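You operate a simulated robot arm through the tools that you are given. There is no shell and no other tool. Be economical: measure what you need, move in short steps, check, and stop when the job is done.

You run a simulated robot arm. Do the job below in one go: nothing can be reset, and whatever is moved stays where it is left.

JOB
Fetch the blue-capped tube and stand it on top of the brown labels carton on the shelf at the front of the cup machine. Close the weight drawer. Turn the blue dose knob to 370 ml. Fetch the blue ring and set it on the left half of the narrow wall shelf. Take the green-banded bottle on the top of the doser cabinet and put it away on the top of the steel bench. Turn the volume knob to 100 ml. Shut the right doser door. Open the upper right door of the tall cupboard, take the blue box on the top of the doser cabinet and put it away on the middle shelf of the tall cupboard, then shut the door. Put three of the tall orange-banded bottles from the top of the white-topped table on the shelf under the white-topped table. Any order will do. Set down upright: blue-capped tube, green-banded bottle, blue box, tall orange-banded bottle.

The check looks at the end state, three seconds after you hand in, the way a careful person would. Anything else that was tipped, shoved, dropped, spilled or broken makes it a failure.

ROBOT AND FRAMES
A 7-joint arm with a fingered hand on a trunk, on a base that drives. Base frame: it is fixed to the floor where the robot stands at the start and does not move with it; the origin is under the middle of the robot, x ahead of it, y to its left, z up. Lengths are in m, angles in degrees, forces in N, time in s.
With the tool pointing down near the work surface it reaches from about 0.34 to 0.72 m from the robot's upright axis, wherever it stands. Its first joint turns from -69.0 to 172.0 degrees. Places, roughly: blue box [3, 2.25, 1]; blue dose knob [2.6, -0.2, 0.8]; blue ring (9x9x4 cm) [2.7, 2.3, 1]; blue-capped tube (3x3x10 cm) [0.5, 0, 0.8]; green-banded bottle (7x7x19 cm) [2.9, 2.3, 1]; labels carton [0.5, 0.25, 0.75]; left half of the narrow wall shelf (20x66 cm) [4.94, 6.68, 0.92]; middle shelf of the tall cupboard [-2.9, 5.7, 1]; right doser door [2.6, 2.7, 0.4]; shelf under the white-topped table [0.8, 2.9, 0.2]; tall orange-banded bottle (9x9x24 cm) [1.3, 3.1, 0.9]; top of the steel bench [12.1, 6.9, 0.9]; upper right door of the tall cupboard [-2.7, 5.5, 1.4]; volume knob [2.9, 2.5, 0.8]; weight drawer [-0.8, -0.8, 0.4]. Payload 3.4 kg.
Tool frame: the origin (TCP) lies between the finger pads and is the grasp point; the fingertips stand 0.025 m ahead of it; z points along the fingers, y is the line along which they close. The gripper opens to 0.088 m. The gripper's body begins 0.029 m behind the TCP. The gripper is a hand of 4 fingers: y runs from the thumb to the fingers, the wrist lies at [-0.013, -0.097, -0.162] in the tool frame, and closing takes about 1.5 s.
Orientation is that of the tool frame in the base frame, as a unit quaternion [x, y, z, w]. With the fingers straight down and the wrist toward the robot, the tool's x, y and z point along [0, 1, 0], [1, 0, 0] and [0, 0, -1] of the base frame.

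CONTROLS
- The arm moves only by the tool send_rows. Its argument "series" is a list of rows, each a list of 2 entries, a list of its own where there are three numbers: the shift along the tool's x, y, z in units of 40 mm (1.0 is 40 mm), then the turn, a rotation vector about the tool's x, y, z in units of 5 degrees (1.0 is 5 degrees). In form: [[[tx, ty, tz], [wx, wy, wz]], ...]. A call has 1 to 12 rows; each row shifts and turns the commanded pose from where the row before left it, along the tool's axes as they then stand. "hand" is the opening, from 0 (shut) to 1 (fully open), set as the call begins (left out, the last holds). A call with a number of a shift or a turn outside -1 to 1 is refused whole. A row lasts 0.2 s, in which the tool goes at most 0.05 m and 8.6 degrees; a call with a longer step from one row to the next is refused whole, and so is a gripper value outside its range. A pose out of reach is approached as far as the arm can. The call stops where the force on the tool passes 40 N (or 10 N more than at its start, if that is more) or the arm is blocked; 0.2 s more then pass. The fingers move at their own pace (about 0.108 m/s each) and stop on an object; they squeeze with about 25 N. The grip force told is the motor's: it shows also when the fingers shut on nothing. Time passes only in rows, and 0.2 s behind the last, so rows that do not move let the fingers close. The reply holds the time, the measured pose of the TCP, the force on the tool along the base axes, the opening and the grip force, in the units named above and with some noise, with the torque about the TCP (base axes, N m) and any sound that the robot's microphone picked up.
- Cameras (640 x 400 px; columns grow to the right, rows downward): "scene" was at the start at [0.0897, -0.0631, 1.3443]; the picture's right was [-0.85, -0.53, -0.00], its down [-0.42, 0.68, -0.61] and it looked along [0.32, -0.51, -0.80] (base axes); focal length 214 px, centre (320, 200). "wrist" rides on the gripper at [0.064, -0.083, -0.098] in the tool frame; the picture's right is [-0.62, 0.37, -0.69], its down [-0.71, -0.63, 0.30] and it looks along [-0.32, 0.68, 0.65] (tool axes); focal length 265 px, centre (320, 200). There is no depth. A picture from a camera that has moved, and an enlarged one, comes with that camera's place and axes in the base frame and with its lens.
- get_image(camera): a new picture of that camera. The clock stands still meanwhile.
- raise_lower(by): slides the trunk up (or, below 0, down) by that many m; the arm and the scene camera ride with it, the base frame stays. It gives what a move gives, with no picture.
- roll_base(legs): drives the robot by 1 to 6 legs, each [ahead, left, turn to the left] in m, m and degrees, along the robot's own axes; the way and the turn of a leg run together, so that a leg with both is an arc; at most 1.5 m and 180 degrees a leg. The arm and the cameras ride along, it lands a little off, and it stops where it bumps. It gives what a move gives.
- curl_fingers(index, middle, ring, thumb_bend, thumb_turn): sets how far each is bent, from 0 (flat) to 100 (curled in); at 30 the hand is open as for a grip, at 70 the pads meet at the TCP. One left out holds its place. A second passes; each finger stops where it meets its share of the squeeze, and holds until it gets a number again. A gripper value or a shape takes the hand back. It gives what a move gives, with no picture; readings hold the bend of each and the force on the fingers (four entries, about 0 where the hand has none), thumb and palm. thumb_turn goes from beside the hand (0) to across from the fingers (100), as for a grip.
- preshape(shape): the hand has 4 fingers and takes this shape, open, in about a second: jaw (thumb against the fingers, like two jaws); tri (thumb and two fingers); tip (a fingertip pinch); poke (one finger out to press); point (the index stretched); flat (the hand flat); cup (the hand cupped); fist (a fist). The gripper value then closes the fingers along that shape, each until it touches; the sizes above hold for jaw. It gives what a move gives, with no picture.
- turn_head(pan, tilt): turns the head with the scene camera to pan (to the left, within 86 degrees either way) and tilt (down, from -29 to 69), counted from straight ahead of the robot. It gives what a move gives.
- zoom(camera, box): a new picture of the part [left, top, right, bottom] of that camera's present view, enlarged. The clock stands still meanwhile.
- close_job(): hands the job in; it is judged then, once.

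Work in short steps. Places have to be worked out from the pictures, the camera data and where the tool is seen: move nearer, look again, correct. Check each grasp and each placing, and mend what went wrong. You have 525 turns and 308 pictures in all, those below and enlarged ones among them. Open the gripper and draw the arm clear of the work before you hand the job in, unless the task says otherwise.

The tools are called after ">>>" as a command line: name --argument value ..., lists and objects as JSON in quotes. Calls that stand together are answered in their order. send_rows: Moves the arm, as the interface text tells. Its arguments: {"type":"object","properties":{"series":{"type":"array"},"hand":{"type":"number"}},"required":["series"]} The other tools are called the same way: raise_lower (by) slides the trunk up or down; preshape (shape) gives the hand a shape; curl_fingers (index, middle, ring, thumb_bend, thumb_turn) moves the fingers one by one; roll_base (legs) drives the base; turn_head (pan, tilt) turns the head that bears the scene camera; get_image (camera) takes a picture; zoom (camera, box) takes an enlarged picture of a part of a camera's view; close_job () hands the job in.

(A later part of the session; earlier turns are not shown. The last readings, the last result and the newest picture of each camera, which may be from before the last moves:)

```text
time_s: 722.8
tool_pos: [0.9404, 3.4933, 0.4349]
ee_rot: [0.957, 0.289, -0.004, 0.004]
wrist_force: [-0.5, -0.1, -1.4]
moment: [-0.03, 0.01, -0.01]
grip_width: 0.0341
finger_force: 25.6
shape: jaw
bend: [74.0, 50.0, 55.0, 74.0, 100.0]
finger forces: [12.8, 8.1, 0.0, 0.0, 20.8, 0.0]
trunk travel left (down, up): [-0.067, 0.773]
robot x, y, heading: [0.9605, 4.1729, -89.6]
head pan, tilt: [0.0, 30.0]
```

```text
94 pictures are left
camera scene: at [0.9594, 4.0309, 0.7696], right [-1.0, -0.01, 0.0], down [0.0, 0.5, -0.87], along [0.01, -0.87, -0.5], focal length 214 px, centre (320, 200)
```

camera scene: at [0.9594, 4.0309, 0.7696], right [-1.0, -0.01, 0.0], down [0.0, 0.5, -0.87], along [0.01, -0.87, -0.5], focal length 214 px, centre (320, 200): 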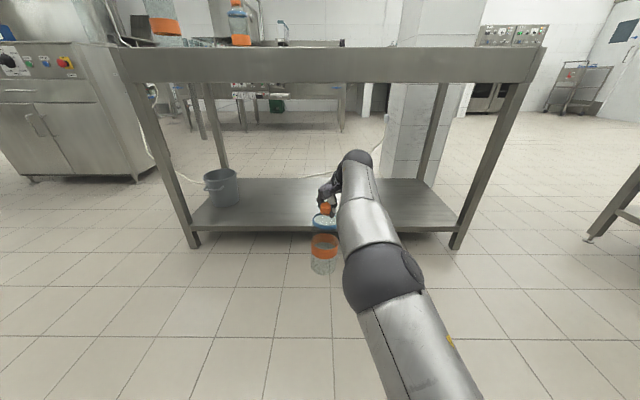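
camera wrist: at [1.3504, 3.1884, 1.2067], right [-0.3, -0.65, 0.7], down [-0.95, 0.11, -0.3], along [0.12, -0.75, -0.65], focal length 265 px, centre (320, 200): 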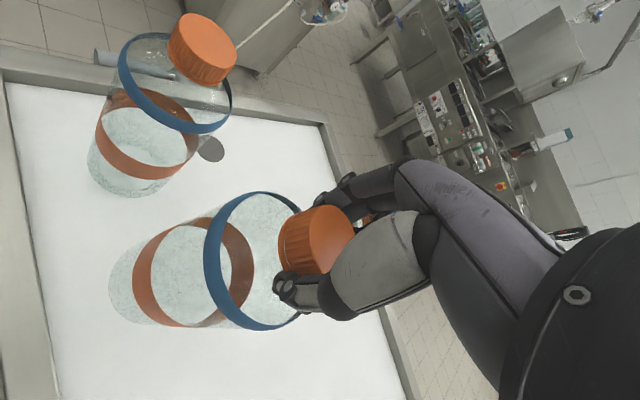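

>>> roll_base --legs '[[0.3, 0.02, 0], [0.19, 0, 0]]'

>>> raise_lower --by -0.04

>>> raise_lower --by -0.012

>>> raise_lower --by -0.006

>>> zoom --camera "scene" --box '[220, 130, 420, 290]'

```text
time_s: 726.0
tool_pos: [0.965, 3.0028, 0.4344]
ee_rot: [0.957, 0.289, -0.004, 0.003]
wrist_force: [-0.5, 0.1, -1.2]
moment: [0.01, -0.07, 0.0]
grip_width: 0.034
finger_force: 25.3
shape: jaw
bend: [74.0, 50.0, 55.0, 74.0, 100.0]
finger forces: [12.8, 8.1, 0.1, 0.0, 20.8, 0.0]
trunk travel left (down, up): [-0.067, 0.773]
robot x, y, heading: [0.9828, 3.6783, -89.8]
head pan, tilt: [0.0, 30.0]
```

```text
time_s: 726.8
tool_pos: [0.9666, 3.0026, 0.3963]
ee_rot: [0.957, 0.289, -0.005, 0.004]
wrist_force: [-0.3, 0.3, -0.6]
moment: [-0.01, 0.0, 0.01]
grip_width: 0.034
finger_force: 24.5
shape: jaw
bend: [74.0, 50.0, 55.0, 74.0, 100.0]
finger forces: [12.8, 7.9, 0.0, 0.0, 20.9, 0.0]
trunk travel left (down, up): [-0.027, 0.813]
robot x, y, heading: [0.9845, 3.6783, -89.7]
head pan, tilt: [0.0, 30.0]
```

```text
time_s: 727.4
tool_pos: [0.9645, 3.0022, 0.3824]
ee_rot: [0.957, 0.29, -0.005, 0.005]
wrist_force: [0.2, 0.2, -0.8]
moment: [-0.01, 0.06, -0.02]
grip_width: 0.0339
finger_force: 24.5
shape: jaw
bend: [74.0, 50.0, 55.0, 74.0, 100.0]
finger forces: [13.0, 8.0, 0.0, 0.0, 20.7, 0.0]
trunk travel left (down, up): [-0.015, 0.825]
robot x, y, heading: [0.9823, 3.6799, -89.9]
head pan, tilt: [0.0, 30.0]
```

```text
time_s: 728.0
tool_pos: [0.9661, 3.0025, 0.3817]
ee_rot: [0.957, 0.289, -0.005, 0.009]
wrist_force: [0.2, 3.8, 21.5]
moment: [0.46, 0.26, 0.02]
grip_width: 0.0339
finger_force: 24.8
shape: jaw
bend: [74.0, 50.0, 55.0, 74.0, 100.0]
finger forces: [13.2, 8.9, 0.0, 0.0, 37.0, 0.1]
trunk travel left (down, up): [-0.009, 0.831]
robot x, y, heading: [0.9854, 3.6821, -89.6]
head pan, tilt: [0.0, 30.0]
```

```text
2.50 times, centred on (320, 210) of scene
camera zoom: at [0.9833, 3.5419, 0.7124], right [-1.0, -0.01, 0.0], down [0.0, 0.5, -0.87], along [0.01, -0.87, -0.5], focal length 536 px, centre (320, 175)
```

zoom: 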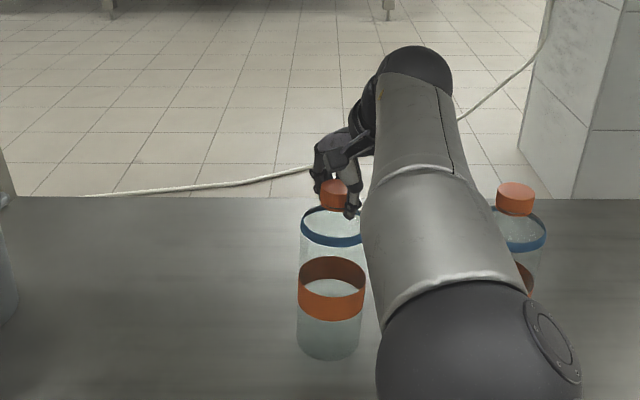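

On the shelf, with the first bottle standing at right. I ease, release, raise and back out.

>>> raise_lower --by 0.005

>>> send_rows --series '[[[0, 0, 0], [0, 0, 0]], [[0, 0, 0], [0, 0, 0]], [[0, 0, 0], [0, 0, 0]], [[0, 0, 0], [0, 0, 0]], [[0, 0, 0], [0, 0, 0]]]' --hand 1

>>> raise_lower --by 0.055

>>> roll_base --legs '[[-0.47, 0, 0]]'

>>> zoom --camera "scene" --box '[200, 120, 420, 290]'

```text
time_s: 728.5
tool_pos: [0.9659, 3.0041, 0.383]
ee_rot: [0.957, 0.29, -0.005, 0.005]
wrist_force: [1.4, 0.6, 10.3]
moment: [-0.09, -0.08, 0.01]
grip_width: 0.0342
finger_force: 24.8
shape: jaw
bend: [74.0, 50.0, 55.0, 74.0, 100.0]
finger forces: [15.2, 11.2, 0.0, 0.0, 23.1, 0.0]
trunk travel left (down, up): [-0.014, 0.826]
robot x, y, heading: [0.9804, 3.6787, -89.6]
head pan, tilt: [0.0, 30.0]
```

```text
time_s: 729.7
tool_pos: [0.9652, 3.0031, 0.3801]
ee_rot: [0.957, 0.29, -0.004, 0.004]
wrist_force: [0.1, 0.0, 0.4]
moment: [-0.04, 0.02, -0.01]
grip_width: 0.0875
finger_force: 0.1
shape: jaw
bend: [30.0, 30.0, 30.0, 30.0, 98.0]
finger forces: [0.0, 0.0, 0.1, 0.0, 0.0, 0.0]
trunk travel left (down, up): [-0.014, 0.826]
robot x, y, heading: [0.9834, 3.6773, -89.6]
head pan, tilt: [0.0, 30.0]
```

```text
time_s: 730.6
tool_pos: [0.9662, 3.0027, 0.4368]
ee_rot: [0.957, 0.29, -0.004, 0.003]
wrist_force: [-0.6, 1.1, 0.1]
moment: [0.03, 0.01, 0.0]
grip_width: 0.087
finger_force: 0.2
shape: jaw
bend: [30.0, 30.0, 30.0, 30.0, 98.0]
finger forces: [0.0, 0.0, 0.1, 0.1, 0.0, 0.0]
trunk travel left (down, up): [-0.069, 0.771]
robot x, y, heading: [0.9814, 3.6792, -89.5]
head pan, tilt: [0.0, 30.0]
```

```text
time_s: 733.5
tool_pos: [0.9671, 3.4711, 0.4362]
ee_rot: [0.955, 0.297, -0.004, 0.004]
wrist_force: [-0.5, 0.4, -0.1]
moment: [-0.02, -0.01, 0.01]
grip_width: 0.0876
finger_force: 0.0
shape: jaw
bend: [30.0, 30.0, 30.0, 30.0, 98.0]
finger forces: [0.1, 0.0, 0.0, 0.0, 0.0, 0.0]
trunk travel left (down, up): [-0.069, 0.771]
robot x, y, heading: [0.9744, 4.147, -88.9]
head pan, tilt: [0.0, 30.0]
```

```text
2.35 times, centred on (310, 205) of scene
camera zoom: at [0.9782, 4.0087, 0.7716], right [-1.0, -0.02, 0.0], down [-0.01, 0.5, -0.87], along [0.02, -0.87, -0.5], focal length 505 px, centre (344, 188)
```

zoom: 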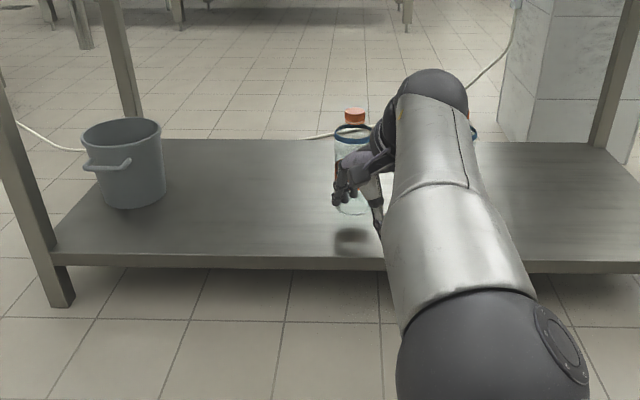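

Two done. I go for the third bottle at (1.507, 3.084).

>>> raise_lower --by 0.4

>>> raise_lower --by 0.305

>>> roll_base --legs '[[0, 0.54, -1], [0.385, 0, 0]]'

>>> get_image --camera "wrist"

```text
time_s: 737.3
tool_pos: [0.9686, 3.4716, 0.8368]
ee_rot: [0.955, 0.296, -0.004, 0.004]
wrist_force: [1.7, -0.4, -0.2]
moment: [-0.02, -0.02, -0.03]
grip_width: 0.0875
finger_force: 0.0
shape: jaw
bend: [30.0, 30.0, 30.0, 30.0, 98.0]
finger forces: [0.0, 0.0, 0.0, 0.0, 0.1, 0.0]
trunk travel left (down, up): [-0.469, 0.371]
robot x, y, heading: [0.9709, 4.1467, -88.7]
head pan, tilt: [0.0, 30.0]
```

```text
time_s: 740.3
tool_pos: [0.9667, 3.4724, 1.1418]
ee_rot: [0.955, 0.297, -0.004, 0.004]
wrist_force: [0.3, 0.6, -0.9]
moment: [0.03, 0.01, 0.01]
grip_width: 0.0877
finger_force: 0.1
shape: jaw
bend: [30.0, 30.0, 30.0, 30.0, 98.0]
finger forces: [0.1, 0.0, 0.0, 0.1, 0.0, 0.0]
trunk travel left (down, up): [-0.774, 0.066]
robot x, y, heading: [0.9737, 4.1506, -88.7]
head pan, tilt: [0.0, 30.0]
```

```text
time_s: 745.4
tool_pos: [1.51, 3.1101, 1.1418]
ee_rot: [0.956, 0.293, -0.004, 0.004]
wrist_force: [0.7, -0.4, -0.2]
moment: [-0.04, -0.03, -0.02]
grip_width: 0.0875
finger_force: 0.1
shape: jaw
bend: [30.0, 30.0, 30.0, 30.0, 98.0]
finger forces: [0.1, 0.0, 0.0, 0.0, 0.0, 0.1]
trunk travel left (down, up): [-0.774, 0.066]
robot x, y, heading: [1.5262, 3.7882, -89.1]
head pan, tilt: [0.0, 30.0]
```

```text
91 pictures are left
camera wrist: at [1.5178, 3.2154, 1.2388], right [-0.3, -0.64, 0.7], down [-0.95, 0.12, -0.3], along [0.11, -0.76, -0.65], focal length 265 px, centre (320, 200)
```

wrist: 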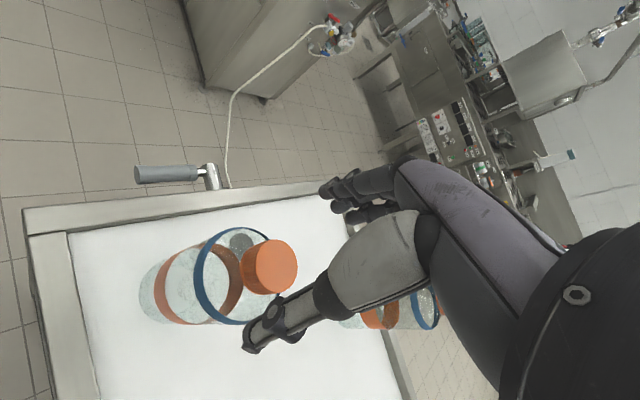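

>>> roll_base --legs '[[0.03, -0.008, 0]]'

>>> raise_lower --by -0.057

>>> get_image --camera "wrist"

```text
time_s: 746.3
tool_pos: [1.504, 3.0807, 1.1421]
ee_rot: [0.956, 0.293, -0.005, 0.005]
wrist_force: [0.8, -0.7, 0.1]
moment: [0.03, 0.01, -0.02]
grip_width: 0.0876
finger_force: 0.1
shape: jaw
bend: [30.0, 30.0, 30.0, 30.0, 98.0]
finger forces: [0.1, 0.1, 0.0, 0.0, 0.0, 0.0]
trunk travel left (down, up): [-0.774, 0.066]
robot x, y, heading: [1.5097, 3.7601, -89.1]
head pan, tilt: [0.0, 30.0]
```

```text
time_s: 747.2
tool_pos: [1.5032, 3.0805, 1.0856]
ee_rot: [0.956, 0.293, -0.005, 0.006]
wrist_force: [-0.7, 0.1, 0.1]
moment: [-0.02, 0.03, 0.01]
grip_width: 0.0878
finger_force: 0.0
shape: jaw
bend: [30.0, 30.0, 30.0, 30.0, 98.0]
finger forces: [0.0, 0.0, 0.0, 0.0, 0.0, 0.1]
trunk travel left (down, up): [-0.717, 0.123]
robot x, y, heading: [1.513, 3.7579, -89.1]
head pan, tilt: [0.0, 30.0]
```

```text
90 pictures are left
camera wrist: at [1.51, 3.1861, 1.1822], right [-0.3, -0.64, 0.7], down [-0.95, 0.12, -0.3], along [0.11, -0.76, -0.65], focal length 265 px, centre (320, 200)
```

wrist: 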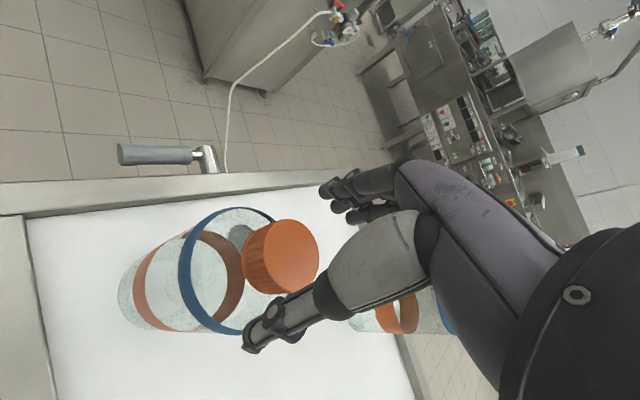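

Same alignment as before. I lower, grip, relieve and lift.

>>> raise_lower --by -0.036

>>> send_rows --series '[[[0, 0, 0], [0, 0, 0]], [[0, 0, 0], [0, 0, 0]], [[0, 0, 0], [0, 0, 0]], [[0, 0, 0], [0, 0, 0]], [[0, 0, 0], [0, 0, 0]], [[0, 0, 0], [0, 0, 0]], [[0, 0, 0], [0, 0, 0]]]' --hand 0

>>> raise_lower --by 0.01

>>> raise_lower --by 0.05

>>> get_image --camera "wrist"

```text
time_s: 748.0
tool_pos: [1.5029, 3.0799, 1.0479]
ee_rot: [0.956, 0.293, -0.005, 0.005]
wrist_force: [0.5, 0.0, -0.4]
moment: [0.0, 0.0, 0.0]
grip_width: 0.0877
finger_force: 0.0
shape: jaw
bend: [30.0, 30.0, 30.0, 30.0, 98.0]
finger forces: [0.0, 0.0, 0.0, 0.0, 0.0, 0.1]
trunk travel left (down, up): [-0.681, 0.159]
robot x, y, heading: [1.5124, 3.7589, -89.3]
head pan, tilt: [0.0, 30.0]
```

```text
time_s: 749.6
tool_pos: [1.5023, 3.0842, 1.0557]
ee_rot: [0.956, 0.293, -0.006, 0.011]
wrist_force: [-1.0, -8.8, 36.2]
moment: [-0.57, -0.13, -0.08]
grip_width: 0.0372
finger_force: 25.2
shape: jaw
bend: [74.0, 48.0, 56.0, 73.0, 100.0]
finger forces: [20.6, 16.1, 0.0, 0.0, 21.5, 0.1]
trunk travel left (down, up): [-0.681, 0.159]
robot x, y, heading: [1.5105, 3.7546, -89.2]
head pan, tilt: [0.0, 30.0]
```

```text
time_s: 750.2
tool_pos: [1.5034, 3.082, 1.0573]
ee_rot: [0.956, 0.294, -0.004, 0.003]
wrist_force: [0.4, -0.7, 7.7]
moment: [-0.41, -0.24, -0.04]
grip_width: 0.035
finger_force: 25.6
shape: jaw
bend: [74.0, 50.0, 56.0, 73.0, 100.0]
finger forces: [13.4, 11.3, 0.1, 0.0, 19.7, 0.0]
trunk travel left (down, up): [-0.691, 0.149]
robot x, y, heading: [1.5135, 3.7604, -89.3]
head pan, tilt: [0.0, 30.0]
```

```text
time_s: 751.1
tool_pos: [1.502, 3.0807, 1.1093]
ee_rot: [0.956, 0.293, -0.003, 0.005]
wrist_force: [-0.3, -0.5, -0.7]
moment: [-0.04, -0.01, 0.02]
grip_width: 0.0336
finger_force: 25.0
shape: jaw
bend: [74.0, 52.0, 56.0, 73.0, 100.0]
finger forces: [13.2, 7.9, 0.0, 0.1, 20.6, 0.1]
trunk travel left (down, up): [-0.741, 0.099]
robot x, y, heading: [1.5142, 3.7568, -89.5]
head pan, tilt: [0.0, 30.0]
```

```text
89 pictures are left
camera wrist: at [1.5099, 3.1858, 1.2059], right [-0.3, -0.64, 0.7], down [-0.95, 0.12, -0.3], along [0.11, -0.76, -0.65], focal length 265 px, centre (320, 200)
```

wrist: 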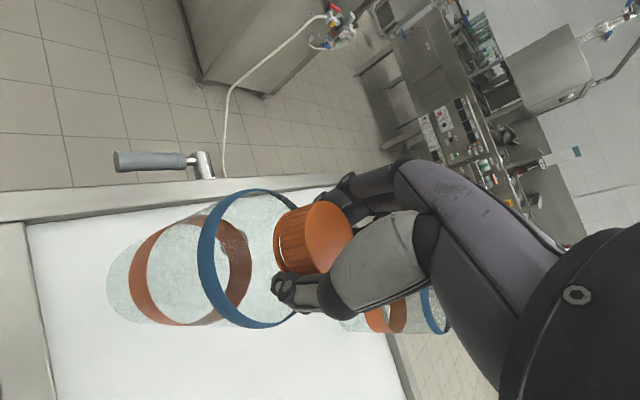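

Held. Same placing procedure at shelf x≈1.165.

>>> roll_base --legs '[[-0.4, 0, -0.5], [0, -0.32, 0]]'

>>> raise_lower --by -0.4

>>> raise_lower --by -0.275

>>> get_image --camera "scene"

```text
time_s: 755.3
tool_pos: [1.1742, 3.4791, 1.1095]
ee_rot: [0.959, 0.283, -0.005, 0.006]
wrist_force: [0.2, 0.2, -0.1]
moment: [0.0, 0.04, 0.01]
grip_width: 0.0334
finger_force: 25.1
shape: jaw
bend: [74.0, 52.0, 56.0, 73.0, 100.0]
finger forces: [13.3, 7.8, 0.1, 0.0, 20.4, 0.0]
trunk travel left (down, up): [-0.741, 0.099]
robot x, y, heading: [1.2018, 4.1558, -90.4]
head pan, tilt: [0.0, 30.0]
```

```text
time_s: 759.2
tool_pos: [1.1728, 3.4797, 0.7095]
ee_rot: [0.959, 0.282, -0.005, 0.005]
wrist_force: [0.4, -0.3, 0.6]
moment: [-0.02, 0.0, 0.0]
grip_width: 0.0333
finger_force: 25.6
shape: jaw
bend: [74.0, 52.0, 56.0, 73.0, 100.0]
finger forces: [13.4, 7.8, 0.0, 0.0, 20.3, 0.0]
trunk travel left (down, up): [-0.341, 0.499]
robot x, y, heading: [1.1984, 4.1537, -90.2]
head pan, tilt: [0.0, 30.0]
```

```text
time_s: 762.0
tool_pos: [1.1732, 3.4787, 0.4345]
ee_rot: [0.959, 0.283, -0.005, 0.005]
wrist_force: [-0.4, 0.4, 0.3]
moment: [-0.03, 0.02, -0.01]
grip_width: 0.0333
finger_force: 24.9
shape: jaw
bend: [74.0, 52.0, 56.0, 73.0, 100.0]
finger forces: [13.6, 7.8, 0.1, 0.0, 20.5, 0.0]
trunk travel left (down, up): [-0.066, 0.774]
robot x, y, heading: [1.1988, 4.1588, -90.2]
head pan, tilt: [0.0, 30.0]
```

```text
88 pictures are left
camera scene: at [1.1985, 4.0157, 0.7686], right [-1.0, 0.01, 0.0], down [0.0, 0.5, -0.87], along [-0.01, -0.87, -0.5], focal length 214 px, centre (320, 200)
```

scene: 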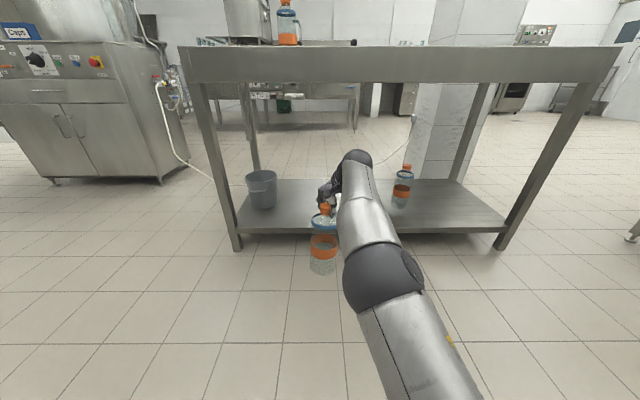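

>>> roll_base --legs '[[0.3, 0, 0], [0.18, 0, 0]]'

>>> raise_lower --by -0.04

>>> raise_lower --by -0.012

>>> raise_lower --by -0.006

>>> zoom --camera "scene" --box '[220, 130, 420, 290]'

```text
time_s: 765.1
tool_pos: [1.1666, 3.0045, 0.4333]
ee_rot: [0.959, 0.283, -0.005, 0.005]
wrist_force: [-0.4, -0.3, -0.6]
moment: [-0.02, 0.02, 0.02]
grip_width: 0.0335
finger_force: 24.7
shape: jaw
bend: [74.0, 52.0, 56.0, 73.0, 100.0]
finger forces: [13.4, 7.8, 0.1, 0.1, 20.4, 0.0]
trunk travel left (down, up): [-0.066, 0.774]
robot x, y, heading: [1.1936, 3.6784, -90.4]
head pan, tilt: [0.0, 30.0]
```

```text
time_s: 765.9
tool_pos: [1.1662, 3.0044, 0.394]
ee_rot: [0.959, 0.283, -0.005, 0.005]
wrist_force: [0.2, 0.0, 0.2]
moment: [-0.01, -0.03, 0.02]
grip_width: 0.0336
finger_force: 24.9
shape: jaw
bend: [74.0, 52.0, 56.0, 73.0, 100.0]
finger forces: [13.4, 7.7, 0.1, 0.0, 20.4, 0.0]
trunk travel left (down, up): [-0.026, 0.814]
robot x, y, heading: [1.1943, 3.6802, -90.8]
head pan, tilt: [0.0, 30.0]
```

```text
time_s: 766.5
tool_pos: [1.1668, 3.0053, 0.3832]
ee_rot: [0.959, 0.282, -0.006, 0.005]
wrist_force: [0.1, 0.1, 1.1]
moment: [-0.01, 0.05, 0.01]
grip_width: 0.0334
finger_force: 24.7
shape: jaw
bend: [74.0, 52.0, 56.0, 73.0, 100.0]
finger forces: [13.7, 7.8, 0.0, 0.0, 21.5, 0.0]
trunk travel left (down, up): [-0.014, 0.826]
robot x, y, heading: [1.1935, 3.6817, -90.3]
head pan, tilt: [0.0, 30.0]
```

```text
time_s: 767.1
tool_pos: [1.1673, 3.0064, 0.3821]
ee_rot: [0.959, 0.282, -0.006, 0.01]
wrist_force: [0.6, 4.1, 23.3]
moment: [0.34, 0.1, 0.03]
grip_width: 0.0334
finger_force: 25.0
shape: jaw
bend: [74.0, 52.0, 56.0, 73.0, 100.0]
finger forces: [16.8, 9.6, 0.0, 0.0, 32.7, 0.1]
trunk travel left (down, up): [-0.008, 0.832]
robot x, y, heading: [1.1928, 3.6809, -90.6]
head pan, tilt: [0.0, 30.0]
```

```text
2.50 times, centred on (320, 210) of scene
camera zoom: at [1.1937, 3.5437, 0.7115], right [-1.0, 0.01, 0.0], down [0.0, 0.5, -0.87], along [-0.01, -0.87, -0.5], focal length 536 px, centre (320, 175)
```

zoom: 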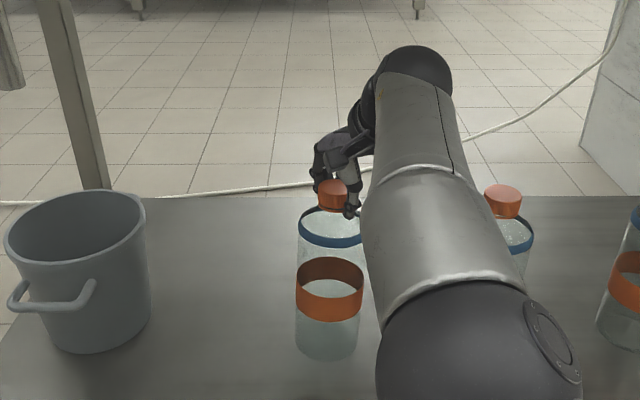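

>>> raise_lower --by 0.005

>>> send_rows --series '[[[0, 0, 0], [0, 0, 0]], [[0, 0, 0], [0, 0, 0]], [[0, 0, 0], [0, 0, 0]], [[0, 0, 0], [0, 0, 0]], [[0, 0, 0], [0, 0, 0]]]' --hand 1

>>> raise_lower --by 0.055

>>> roll_base --legs '[[-0.47, 0, 0], [-0.1, 0.25, 0]]'

>>> get_image --camera "scene"

```text
time_s: 767.6
tool_pos: [1.1674, 3.004, 0.3816]
ee_rot: [0.959, 0.282, -0.005, 0.006]
wrist_force: [1.2, -0.3, 13.8]
moment: [-0.19, -0.19, 0.04]
grip_width: 0.0335
finger_force: 24.7
shape: jaw
bend: [74.0, 52.0, 56.0, 73.0, 100.0]
finger forces: [18.5, 10.9, 0.0, 0.0, 21.6, 0.0]
trunk travel left (down, up): [-0.013, 0.827]
robot x, y, heading: [1.1956, 3.6776, -90.5]
head pan, tilt: [0.0, 30.0]
```

```text
time_s: 768.8
tool_pos: [1.1667, 3.0036, 0.3811]
ee_rot: [0.959, 0.282, -0.005, 0.005]
wrist_force: [-0.5, -0.7, -0.7]
moment: [0.0, 0.0, 0.02]
grip_width: 0.0875
finger_force: 0.1
shape: jaw
bend: [30.0, 30.0, 30.0, 30.0, 98.0]
finger forces: [0.0, 0.0, 0.0, 0.0, 0.1, 0.0]
trunk travel left (down, up): [-0.013, 0.827]
robot x, y, heading: [1.1928, 3.6826, -90.2]
head pan, tilt: [0.0, 30.0]
```

```text
time_s: 769.8
tool_pos: [1.1665, 3.0045, 0.436]
ee_rot: [0.959, 0.282, -0.005, 0.006]
wrist_force: [0.1, 0.0, 0.8]
moment: [-0.01, 0.01, 0.0]
grip_width: 0.0875
finger_force: 0.0
shape: jaw
bend: [30.0, 30.0, 30.0, 30.0, 98.0]
finger forces: [0.0, 0.0, 0.0, 0.1, 0.0, 0.0]
trunk travel left (down, up): [-0.068, 0.772]
robot x, y, heading: [1.1971, 3.6842, -90.3]
head pan, tilt: [0.0, 30.0]
```

```text
time_s: 774.1
tool_pos: [1.4272, 3.5681, 0.436]
ee_rot: [0.959, 0.283, -0.005, 0.005]
wrist_force: [0.2, -0.4, 0.3]
moment: [-0.02, 0.01, 0.03]
grip_width: 0.0877
finger_force: 0.1
shape: jaw
bend: [30.0, 30.0, 30.0, 30.0, 98.0]
finger forces: [0.0, 0.1, 0.1, 0.1, 0.1, 0.0]
trunk travel left (down, up): [-0.068, 0.772]
robot x, y, heading: [1.4516, 4.2475, -90.4]
head pan, tilt: [0.0, 30.0]
```

```text
86 pictures are left
camera scene: at [1.4518, 4.1056, 0.7706], right [-1.0, 0.01, 0.0], down [0.0, 0.5, -0.87], along [-0.01, -0.87, -0.5], focal length 214 px, centre (320, 200)
```

scene: 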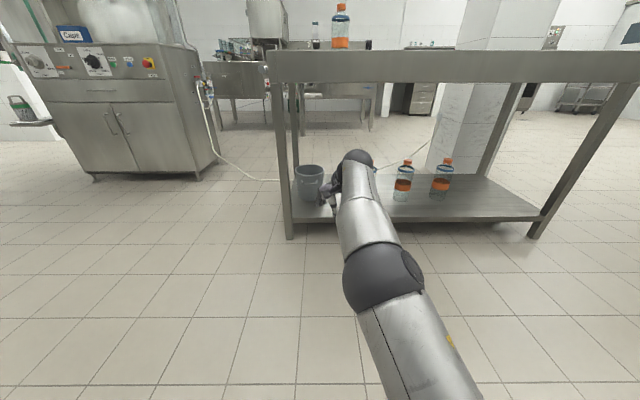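

Two bottles are visible on the shelf, and the third stands behind the arm. Next I raise the trunk and drive west to the tall cupboard.

>>> raise_lower --by 0.4

>>> raise_lower --by 0.25

>>> roll_base --legs '[[-0.55, 0, -90], [1.4, 0, 0], [1.2, 0, 0]]'

>>> turn_head --pan 0 --tilt 10

>>> get_image --camera "scene"

```text
time_s: 777.9
tool_pos: [1.4273, 3.569, 0.8353]
ee_rot: [0.959, 0.283, -0.005, 0.005]
wrist_force: [-0.1, -0.5, -0.1]
moment: [-0.03, 0.0, 0.01]
grip_width: 0.0877
finger_force: 0.0
shape: jaw
bend: [30.0, 30.0, 30.0, 30.0, 98.0]
finger forces: [0.0, 0.1, 0.0, 0.0, 0.1, 0.0]
trunk travel left (down, up): [-0.468, 0.372]
robot x, y, heading: [1.4549, 4.2459, -90.6]
head pan, tilt: [0.0, 30.0]
```

```text
time_s: 780.5
tool_pos: [1.428, 3.5697, 1.0857]
ee_rot: [0.959, 0.283, -0.005, 0.005]
wrist_force: [0.4, 0.4, 0.3]
moment: [-0.01, 0.01, -0.01]
grip_width: 0.0876
finger_force: 0.1
shape: jaw
bend: [30.0, 30.0, 30.0, 30.0, 98.0]
finger forces: [0.0, 0.0, 0.1, 0.1, 0.0, 0.0]
trunk travel left (down, up): [-0.718, 0.122]
robot x, y, heading: [1.4519, 4.2439, -90.3]
head pan, tilt: [0.0, 30.0]
```

```text
time_s: 794.7
tool_pos: [-0.9326, 4.4423, 1.0862]
ee_rot: [0.919, -0.393, -0.007, 0.001]
wrist_force: [-0.9, 0.1, -0.1]
moment: [0.03, -0.04, 0.01]
grip_width: 0.0879
finger_force: 0.0
shape: jaw
bend: [30.0, 30.0, 30.0, 30.0, 98.0]
finger forces: [0.0, 0.0, 0.0, 0.1, 0.0, 0.1]
trunk travel left (down, up): [-0.718, 0.122]
robot x, y, heading: [-0.2616, 4.5438, -169.4]
head pan, tilt: [0.0, 30.0]
stopped in leg 3: the robot was blocked; the commanded pose is now the measured one
```

```text
time_s: 795.5
tool_pos: [-0.9307, 4.4427, 1.0876]
ee_rot: [0.919, -0.393, -0.007, 0.0]
wrist_force: [-1.1, 0.0, -0.4]
moment: [0.0, -0.03, 0.01]
grip_width: 0.0879
finger_force: 0.1
shape: jaw
bend: [30.0, 30.0, 30.0, 30.0, 98.0]
finger forces: [0.0, 0.0, 0.0, 0.1, 0.1, 0.0]
trunk travel left (down, up): [-0.718, 0.122]
robot x, y, heading: [-0.2612, 4.544, -169.5]
head pan, tilt: [0.0, 10.0]
```

```text
85 pictures are left
camera scene: at [-0.4016, 4.5182, 1.4528], right [-0.18, 0.98, 0.0], down [0.17, 0.03, -0.98], along [-0.97, -0.18, -0.17], focal length 214 px, centre (320, 200)
```

scene: 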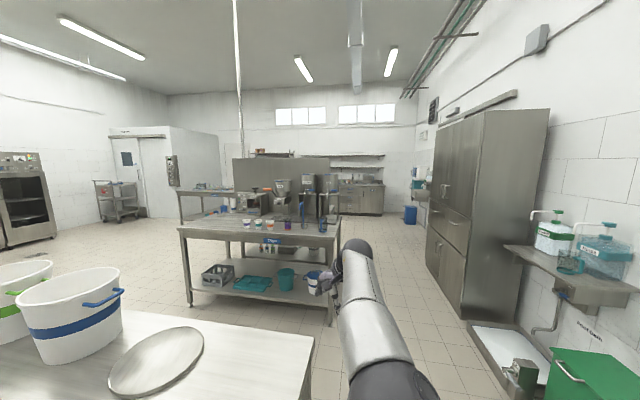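

The base touched the small table's end. I back off, move north, and look at the cupboard.

>>> roll_base --legs '[[-0.12, 0, 0], [0, -0.45, -10.5], [0.7, 0, 0]]'

>>> turn_head --pan -20 --tilt 10

>>> get_image --camera "scene"

```text
time_s: 802.5
tool_pos: [-1.5549, 5.0041, 1.0865]
ee_rot: [0.884, -0.467, -0.008, 0.0]
wrist_force: [-0.3, 0.5, 0.1]
moment: [0.0, -0.01, 0.02]
grip_width: 0.0877
finger_force: 0.0
shape: jaw
bend: [30.0, 30.0, 30.0, 30.0, 98.0]
finger forces: [0.0, 0.0, 0.0, 0.0, 0.0, 0.0]
trunk travel left (down, up): [-0.718, 0.122]
robot x, y, heading: [-0.8788, 4.9959, -179.1]
head pan, tilt: [0.0, 10.0]
```

```text
time_s: 803.3
tool_pos: [-1.5539, 5.0049, 1.087]
ee_rot: [0.885, -0.466, -0.008, 0.0]
wrist_force: [0.2, -0.1, 0.2]
moment: [-0.01, 0.0, 0.0]
grip_width: 0.0879
finger_force: 0.0
shape: jaw
bend: [30.0, 30.0, 30.0, 30.0, 98.0]
finger forces: [0.0, 0.0, 0.0, 0.0, 0.0, 0.0]
trunk travel left (down, up): [-0.718, 0.122]
robot x, y, heading: [-0.8778, 4.992, -179.0]
head pan, tilt: [-20.0, 10.0]
```

```text
84 pictures are left
camera scene: at [-1.0137, 5.0254, 1.4529], right [0.32, 0.95, 0.0], down [0.16, -0.06, -0.98], along [-0.93, 0.32, -0.17], focal length 214 px, centre (320, 200)
```

scene: 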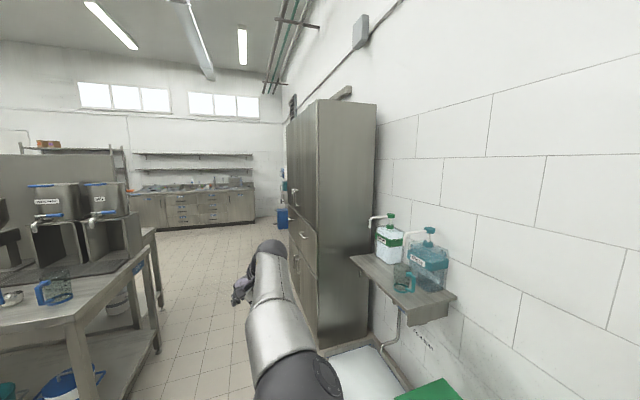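

Corridor in front of the cupboard is about 1 m wide; best is to enter it backwards (facing east) with the arm able to swing left. I go back to open space to turn around.

>>> roll_base --legs '[[-1.15, 0, -1], [0, 0.45, 0], [0, 0, 90], [0, 0, 90]]'

>>> send_rows --series '[[[0, 0, 0], [0, 0, -1]], [[0, 0, 0], [0, 0, -1]], [[0, 0, 0], [0, 0, -1]], [[0, 0, 0], [0, 0, -1]], [[0, 0, 0], [0, 0, -1]], [[0, 0, 0], [0, 0, -1]], [[0, 0, 0], [0, 0, -1]], [[0, 0, 0], [0, 0, -1]], [[0, 0, 0], [0, 0, -1]], [[0, 0, 0], [0, 0, -1]], [[0, 0, 0], [0, 0, -1]], [[0, 0, 0], [0, 0, 0]]]'

>>> send_rows --series '[[[0, 0, 0], [0, -1, 0]], [[0, 0, 0], [0, -1, 0]], [[0, 0, 0], [0, -1, 0]], [[0, 0, 0], [0, -1, 0]], [[0, 0, 0], [0, -1, 0]], [[0, 0, 0], [0, -1, 0]], [[0, 0, 0], [0, -1, 0]], [[0, 0, 0], [0, -1, 0]], [[0, 0, 0], [0, -1, 0]], [[0, 0, 0], [0, -1, 0]], [[0, 0, 0], [0, -1, 0]], [[0, 0, 0], [0, -1, 0]]]'

>>> send_rows --series '[[[0, 0, 0], [0, -1, 0]], [[0, 0, 0], [0, -1, 0]], [[0, 0, 0], [0, -1, 0]], [[0, 0, 0], [0, -1, 0]], [[0, 0, 0], [0, -1, 0]], [[0, 0, 0], [0, -1, 0]], [[0, 0, 0], [0, 0, 0]]]'

```text
time_s: 819.2
tool_pos: [0.9606, 4.428, 1.088]
ee_rot: [0.518, 0.855, -0.001, 0.008]
wrist_force: [0.8, 0.6, 0.6]
moment: [0.0, -0.02, -0.02]
grip_width: 0.0877
finger_force: 0.0
shape: jaw
bend: [30.0, 30.0, 30.0, 30.0, 98.0]
finger forces: [0.1, 0.1, 0.1, 0.0, 0.1, 0.0]
trunk travel left (down, up): [-0.718, 0.122]
robot x, y, heading: [0.2874, 4.5168, -5.7]
head pan, tilt: [-20.0, 10.0]
```

```text
time_s: 821.8
tool_pos: [0.9063, 4.4155, 1.0647]
ee_rot: [0.086, 0.996, -0.003, 0.006]
wrist_force: [-0.9, -0.4, 0.0]
moment: [-0.01, -0.02, 0.02]
grip_width: 0.0878
finger_force: 0.0
shape: jaw
bend: [30.0, 30.0, 30.0, 30.0, 98.0]
finger forces: [0.0, 0.1, 0.1, 0.1, 0.0, 0.0]
out of reach, approached as far as the arm can: row 4, 5, 6, 7, 8, 9, 10, 11
trunk travel left (down, up): [-0.718, 0.122]
robot x, y, heading: [0.2891, 4.5175, -5.7]
head pan, tilt: [-20.0, 10.0]
```

```text
time_s: 823.9
tool_pos: [0.8977, 4.3965, 0.9845]
ee_rot: [0.078, 0.941, -0.024, 0.33]
wrist_force: [-1.1, -0.5, -0.2]
moment: [-0.03, 0.02, -0.03]
grip_width: 0.0877
finger_force: 0.0
shape: jaw
bend: [30.0, 30.0, 30.0, 30.0, 98.0]
finger forces: [0.1, 0.0, 0.1, 0.1, 0.0, 0.1]
trunk travel left (down, up): [-0.718, 0.122]
robot x, y, heading: [0.2884, 4.5175, -5.5]
head pan, tilt: [-20.0, 10.0]
stopped in row 10: the arm was blocked; the commanded pose is now the measured one
```

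```text
time_s: 825.5
tool_pos: [0.8983, 4.3949, 0.9884]
ee_rot: [0.076, 0.822, -0.041, 0.564]
wrist_force: [0.4, 0.0, -0.6]
moment: [0.0, -0.02, 0.04]
grip_width: 0.0879
finger_force: 0.2
shape: jaw
bend: [30.0, 30.0, 30.0, 30.0, 98.0]
finger forces: [0.0, 0.0, 0.0, 0.0, 0.1, 0.0]
trunk travel left (down, up): [-0.718, 0.122]
robot x, y, heading: [0.2856, 4.5183, -5.5]
head pan, tilt: [-20.0, 10.0]
```

>>> send_rows --series '[[[0, 0, 0.3], [0, -1, 0]], [[0, 0, 0.3], [0, -1, 0]], [[0, 0, 0.3], [0, -1, 0]], [[0, 0, 0.3], [0, -1, 0]], [[-0.7, 0, 0.2], [0, -0.3, 0]], [[-0.8, 0, 0.2], [0, 0, 0]], [[-0.8, 0, 0.2], [0, 0, 0]], [[-0.8, 0, 0], [0, 0, 0]], [[-0.8, 0, 0], [0, 0, 0]], [[-0.8, 0, 0], [0, 0, 0]], [[0, 0, 0], [0, 0, 0]]]'

>>> roll_base --legs '[[0, 0.38, 5.5], [-1.2, 0, 0], [-1.2, 0, 0]]'

>>> turn_head --pan 80 --tilt 10

>>> get_image --camera "scene"

```text
time_s: 827.9
tool_pos: [0.9681, 4.3844, 1.1628]
ee_rot: [0.061, 0.705, -0.055, 0.705]
wrist_force: [0.2, -0.7, 0.0]
moment: [0.03, 0.01, 0.0]
grip_width: 0.0877
finger_force: 0.2
shape: jaw
bend: [30.0, 30.0, 30.0, 30.0, 98.0]
finger forces: [0.0, 0.1, 0.1, 0.0, 0.0, 0.0]
trunk travel left (down, up): [-0.718, 0.122]
robot x, y, heading: [0.2889, 4.5173, -5.6]
head pan, tilt: [-20.0, 10.0]
```

```text
time_s: 841.6
tool_pos: [-1.3946, 4.8506, 1.1645]
ee_rot: [0.033, 0.705, -0.027, 0.708]
wrist_force: [-0.3, -0.1, -0.1]
moment: [0.02, 0.01, 0.0]
grip_width: 0.0879
finger_force: 0.0
shape: jaw
bend: [30.0, 30.0, 30.0, 30.0, 98.0]
finger forces: [0.1, 0.1, 0.0, 0.0, 0.1, 0.0]
trunk travel left (down, up): [-0.718, 0.122]
robot x, y, heading: [-2.0787, 4.9297, -1.1]
head pan, tilt: [-20.0, 10.0]
```

```text
time_s: 843.4
tool_pos: [-1.394, 4.8491, 1.1627]
ee_rot: [0.034, 0.705, -0.028, 0.708]
wrist_force: [-0.2, 0.0, 1.0]
moment: [0.04, 0.02, 0.01]
grip_width: 0.0882
finger_force: 0.1
shape: jaw
bend: [30.0, 30.0, 30.0, 30.0, 98.0]
finger forces: [0.0, 0.0, 0.0, 0.0, 0.1, 0.0]
trunk travel left (down, up): [-0.718, 0.122]
robot x, y, heading: [-2.0843, 4.9313, -1.1]
head pan, tilt: [80.0, 10.0]
```

```text
83 pictures are left
camera scene: at [-2.0125, 5.0194, 1.4529], right [0.98, -0.2, 0.0], down [-0.03, -0.17, -0.98], along [0.19, 0.97, -0.17], focal length 214 px, centre (320, 200)
```

scene: 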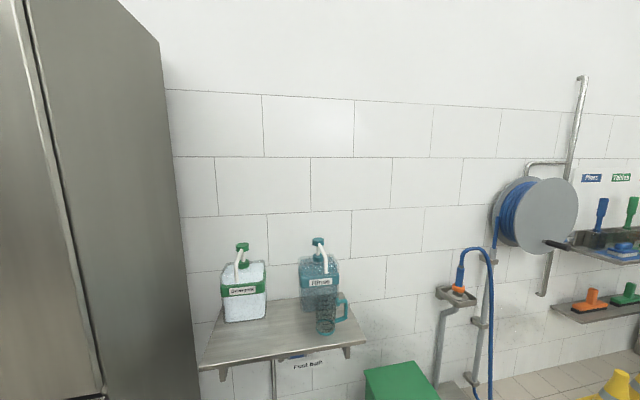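

>>> roll_base --legs '[[-1.0, -0.08, 1]]'

>>> turn_head --pan 80 --tilt 5

>>> get_image --camera "scene"

```text
time_s: 848.5
tool_pos: [-2.3879, 4.7932, 1.1649]
ee_rot: [0.028, 0.705, -0.022, 0.708]
wrist_force: [-0.3, 0.8, -0.3]
moment: [0.02, -0.01, 0.0]
grip_width: 0.0878
finger_force: 0.0
shape: jaw
bend: [30.0, 30.0, 30.0, 30.0, 98.0]
finger forces: [0.1, 0.0, 0.0, 0.0, 0.0, 0.0]
trunk travel left (down, up): [-0.718, 0.122]
robot x, y, heading: [-3.0738, 4.8636, -0.4]
head pan, tilt: [80.0, 10.0]
```

```text
time_s: 849.2
tool_pos: [-2.388, 4.7925, 1.1645]
ee_rot: [0.03, 0.705, -0.022, 0.708]
wrist_force: [-0.5, 0.0, 1.0]
moment: [-0.01, 0.06, 0.0]
grip_width: 0.0878
finger_force: 0.0
shape: jaw
bend: [30.0, 30.0, 30.0, 30.0, 98.0]
finger forces: [0.1, 0.1, 0.0, 0.1, 0.0, 0.1]
trunk travel left (down, up): [-0.718, 0.122]
robot x, y, heading: [-3.0736, 4.8631, -0.6]
head pan, tilt: [80.0, 5.0]
```

```text
82 pictures are left
camera scene: at [-3.009, 4.954, 1.4609], right [0.98, -0.18, 0.0], down [-0.02, -0.09, -1.0], along [0.18, 0.98, -0.09], focal length 214 px, centre (320, 200)
```

scene: 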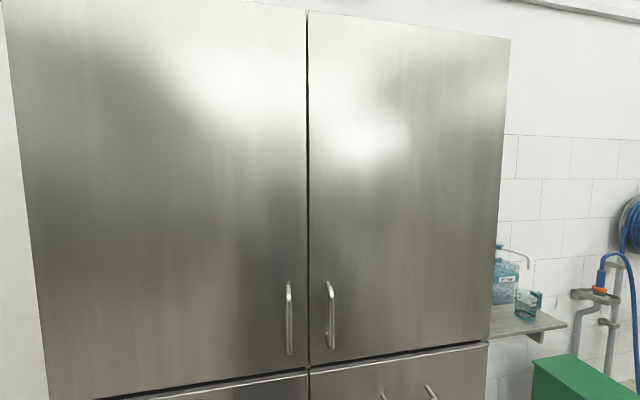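

The right door's handle is a vertical bar at about (−2.89, 5.43, 1.12). I move 0.13 m away from the cupboard and swing the horizontal hand left along an arc.

>>> roll_base --legs '[[0, -0.13, 0.5]]'

>>> send_rows --series '[[[0, 0.98, 0], [-0.68, 0, 0]], [[0, 0.98, 0], [-0.68, 0, 0]], [[0, 0.98, 0], [-0.68, 0, 0]], [[0, 0.98, 0], [-0.68, 0, 0]], [[0, 0.98, 0], [-0.68, 0, 0]], [[0, 0.98, 0], [-0.68, 0, 0]], [[0, 0.98, 0], [-0.68, 0, 0]], [[0, 0.98, 0], [-0.68, 0, 0]], [[0, 0.98, 0], [-0.68, 0, 0]], [[0, 0.98, 0], [-0.68, 0, 0]], [[0, 0.98, 0], [-0.68, 0, 0]], [[0, 0, 0], [0, 0, 0]]]'

>>> send_rows --series '[[[0, 0.98, 0], [-0.68, 0, 0]], [[0, 0.98, 0], [-0.68, 0, 0]], [[0, 0.98, 0], [-0.68, 0, 0]], [[0, 0.98, 0], [-0.68, 0, 0]], [[0, 0.98, 0], [-0.68, 0, 0]], [[0, 0.98, 0], [-0.68, 0, 0]], [[0, 0.98, 0], [-0.68, 0, 0]], [[0, 0, 0], [0, 0, 0]]]'

>>> get_image --camera "wrist"

>>> get_image --camera "scene"

```text
time_s: 850.5
tool_pos: [-2.3871, 4.6672, 1.163]
ee_rot: [0.026, 0.706, -0.018, 0.707]
wrist_force: [0.1, 0.5, 0.0]
moment: [-0.01, -0.01, 0.02]
grip_width: 0.0879
finger_force: 0.0
shape: jaw
bend: [30.0, 30.0, 30.0, 30.0, 98.0]
finger forces: [0.0, 0.0, 0.1, 0.0, 0.1, 0.0]
trunk travel left (down, up): [-0.718, 0.122]
robot x, y, heading: [-3.0795, 4.7318, 0.3]
head pan, tilt: [80.0, 5.0]
```

```text
time_s: 853.1
tool_pos: [-2.4882, 5.0808, 1.1695]
ee_rot: [-0.205, 0.673, 0.208, 0.679]
wrist_force: [-0.6, -0.3, -0.5]
moment: [-0.02, 0.01, 0.0]
grip_width: 0.0878
finger_force: 0.1
shape: jaw
bend: [30.0, 30.0, 30.0, 30.0, 98.0]
finger forces: [0.1, 0.0, 0.1, 0.1, 0.0, 0.0]
trunk travel left (down, up): [-0.718, 0.122]
robot x, y, heading: [-3.077, 4.7329, 0.2]
head pan, tilt: [80.0, 5.0]
```

```text
time_s: 854.9
tool_pos: [-2.6578, 5.1713, 1.1772]
ee_rot: [-0.339, 0.616, 0.344, 0.622]
wrist_force: [0.4, -0.2, -0.1]
moment: [-0.02, 0.02, 0.0]
grip_width: 0.0879
finger_force: 0.0
shape: jaw
bend: [30.0, 30.0, 30.0, 30.0, 98.0]
finger forces: [0.0, 0.1, 0.1, 0.0, 0.0, 0.0]
out of reach, approached as far as the arm can: row 1, 2, 3, 4, 5, 6, 7
trunk travel left (down, up): [-0.718, 0.122]
robot x, y, heading: [-3.0791, 4.7346, -0.1]
head pan, tilt: [80.0, 5.0]
```

```text
81 pictures are left
camera wrist: at [-2.6392, 5.0443, 1.1111], right [-0.68, -0.39, 0.61], down [0.69, -0.09, 0.72], along [-0.23, 0.91, 0.33], focal length 265 px, centre (320, 200)
```

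wrist: 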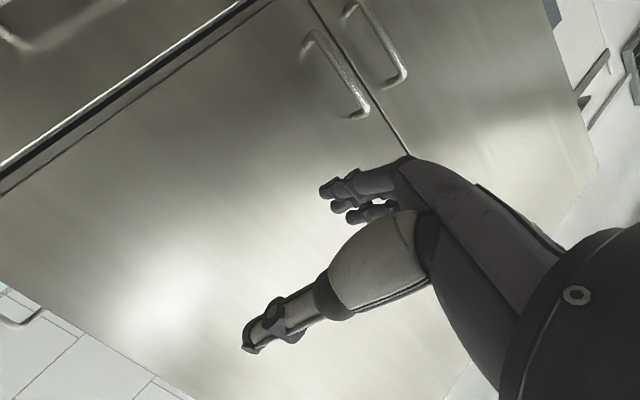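

```text
80 pictures are left
camera scene: at [-3.0098, 4.8223, 1.461], right [0.99, -0.17, 0.0], down [-0.02, -0.09, -1.0], along [0.17, 0.98, -0.09], focal length 214 px, centre (320, 200)
```

scene: 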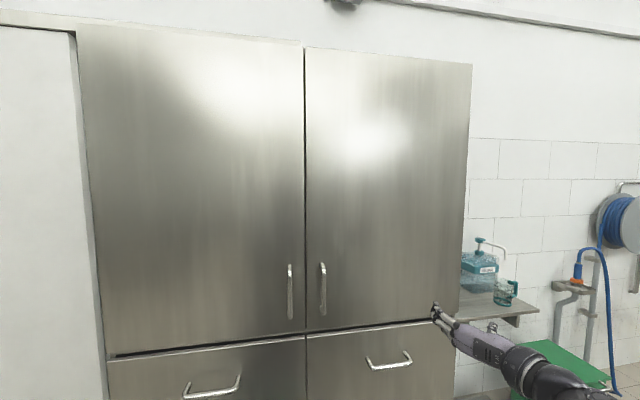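

The handle is at (−2.894, 5.442, 1.13). The arm can't swing further, so I bring the hand there with the base: first west, then toward the cupboard.

>>> raise_lower --by -0.045

>>> roll_base --legs '[[-0.235, 0, 0], [0, 0.14, 0]]'

>>> get_image --camera "wrist"

```text
time_s: 855.8
tool_pos: [-2.6573, 5.1719, 1.1311]
ee_rot: [-0.339, 0.616, 0.343, 0.622]
wrist_force: [0.3, 0.7, -0.3]
moment: [0.02, 0.02, 0.01]
grip_width: 0.0878
finger_force: 0.0
shape: jaw
bend: [30.0, 30.0, 30.0, 30.0, 98.0]
finger forces: [0.1, 0.1, 0.1, 0.0, 0.0, 0.1]
trunk travel left (down, up): [-0.673, 0.167]
robot x, y, heading: [-3.0737, 4.734, 0.3]
head pan, tilt: [80.0, 5.0]
```

```text
time_s: 858.5
tool_pos: [-2.8966, 5.3121, 1.1305]
ee_rot: [-0.339, 0.617, 0.343, 0.622]
wrist_force: [0.6, -0.5, 0.7]
moment: [0.02, 0.01, -0.02]
grip_width: 0.0879
finger_force: 0.1
shape: jaw
bend: [30.0, 30.0, 30.0, 30.0, 98.0]
finger forces: [0.0, 0.1, 0.0, 0.0, 0.0, 0.1]
trunk travel left (down, up): [-0.673, 0.167]
robot x, y, heading: [-3.3143, 4.8726, 0.2]
head pan, tilt: [80.0, 5.0]
```

```text
79 pictures are left
camera wrist: at [-2.8782, 5.1845, 1.0659], right [-0.68, -0.39, 0.61], down [0.69, -0.09, 0.72], along [-0.23, 0.92, 0.33], focal length 265 px, centre (320, 200)
```

wrist: 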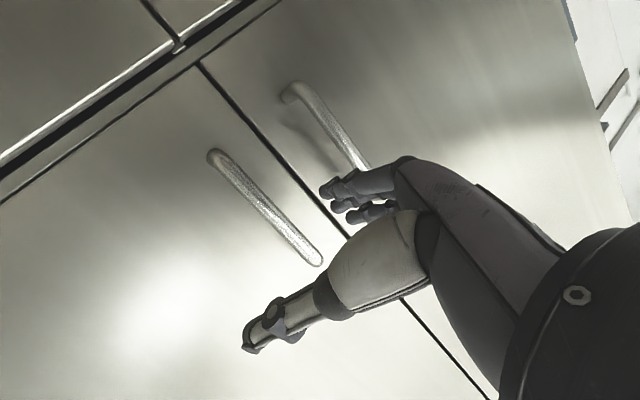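

Aligned. I narrow the opening and move the last 11 cm toward the bar.

>>> send_rows --series '[[[0, 0, 0], [0, 0, 0]], [[0, 0, 0], [0, 0, 0]], [[0, 0, 0], [0, 0, 0]]]' --hand 0.65

>>> roll_base --legs '[[0, 0.08, 0]]'

>>> get_image --camera "wrist"

```text
time_s: 859.3
tool_pos: [-2.8952, 5.3107, 1.1313]
ee_rot: [-0.339, 0.617, 0.343, 0.622]
wrist_force: [0.2, -0.5, 0.1]
moment: [0.0, 0.02, -0.02]
grip_width: 0.0577
finger_force: 0.1
shape: jaw
bend: [28.0, 39.0, 35.0, 61.0, 100.0]
finger forces: [0.1, 0.1, 0.0, 0.0, 0.1, 0.0]
trunk travel left (down, up): [-0.673, 0.167]
robot x, y, heading: [-3.3146, 4.8699, 0.2]
head pan, tilt: [80.0, 5.0]
```

```text
time_s: 860.3
tool_pos: [-2.8979, 5.3943, 1.1306]
ee_rot: [-0.339, 0.617, 0.344, 0.622]
wrist_force: [-0.2, 0.3, -0.4]
moment: [0.02, 0.04, -0.01]
grip_width: 0.0575
finger_force: 0.1
shape: jaw
bend: [28.0, 39.0, 35.0, 61.0, 100.0]
finger forces: [0.0, 0.1, 0.1, 0.0, 0.0, 0.0]
trunk travel left (down, up): [-0.673, 0.167]
robot x, y, heading: [-3.315, 4.9547, 0.5]
head pan, tilt: [80.0, 5.0]
```

```text
78 pictures are left
camera wrist: at [-2.8789, 5.2667, 1.0659], right [-0.68, -0.39, 0.61], down [0.69, -0.08, 0.72], along [-0.23, 0.92, 0.33], focal length 265 px, centre (320, 200)
```

wrist: 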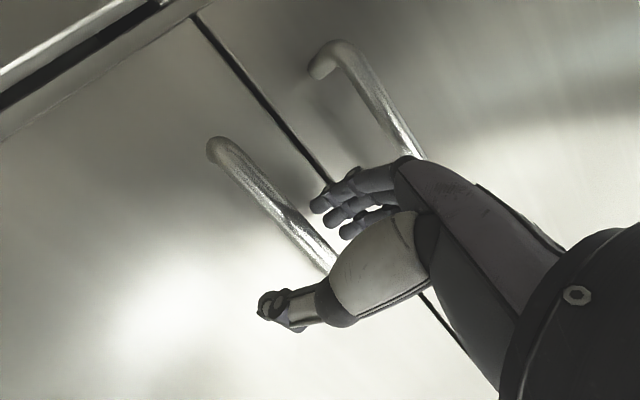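

The bar is between fingers and thumb. I move in 3 cm and close.

>>> roll_base --legs '[[0, 0.028, 0]]'

>>> send_rows --series '[[[0, 0, 0], [0, 0, 0]], [[0, 0, 0], [0, 0, 0]], [[0, 0, 0], [0, 0, 0]], [[0, 0, 0], [0, 0, 0]], [[0, 0, 0], [0, 0, 0]], [[0, 0, 0], [0, 0, 0]]]' --hand 0

>>> get_image --camera "wrist"

```text
time_s: 861.2
tool_pos: [-2.8957, 5.4225, 1.131]
ee_rot: [-0.34, 0.616, 0.343, 0.622]
wrist_force: [-0.6, 0.7, -0.2]
moment: [0.05, -0.02, 0.02]
grip_width: 0.0573
finger_force: 0.0
shape: jaw
bend: [28.0, 39.0, 35.0, 61.0, 100.0]
finger forces: [0.1, 0.0, 0.0, 0.0, 0.0, 0.0]
trunk travel left (down, up): [-0.673, 0.167]
robot x, y, heading: [-3.3172, 4.9827, 0.4]
head pan, tilt: [80.0, 5.0]
```

```text
time_s: 862.6
tool_pos: [-2.8947, 5.4212, 1.1308]
ee_rot: [-0.338, 0.617, 0.343, 0.622]
wrist_force: [5.8, 2.2, 3.3]
moment: [-0.02, -0.04, 0.01]
grip_width: 0.0015
finger_force: 24.6
shape: jaw
bend: [72.0, 70.0, 70.0, 74.0, 100.0]
finger forces: [5.5, 1.1, 2.2, 0.1, 24.4, 0.1]
trunk travel left (down, up): [-0.673, 0.167]
robot x, y, heading: [-3.3167, 4.981, 0.5]
head pan, tilt: [80.0, 5.0]
```

```text
77 pictures are left
camera wrist: at [-2.8773, 5.2931, 1.0659], right [-0.68, -0.39, 0.61], down [0.69, -0.09, 0.72], along [-0.23, 0.92, 0.33], focal length 265 px, centre (320, 200)
```

wrist: 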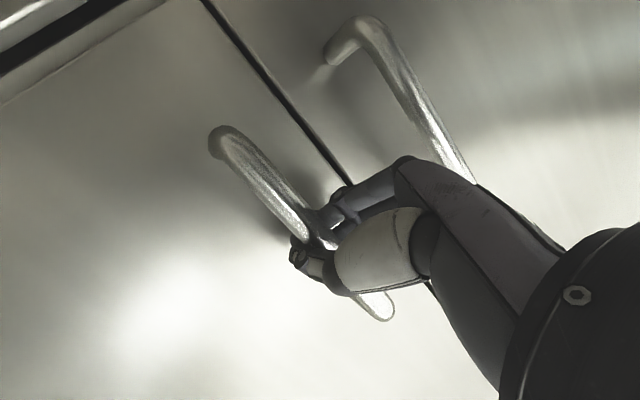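

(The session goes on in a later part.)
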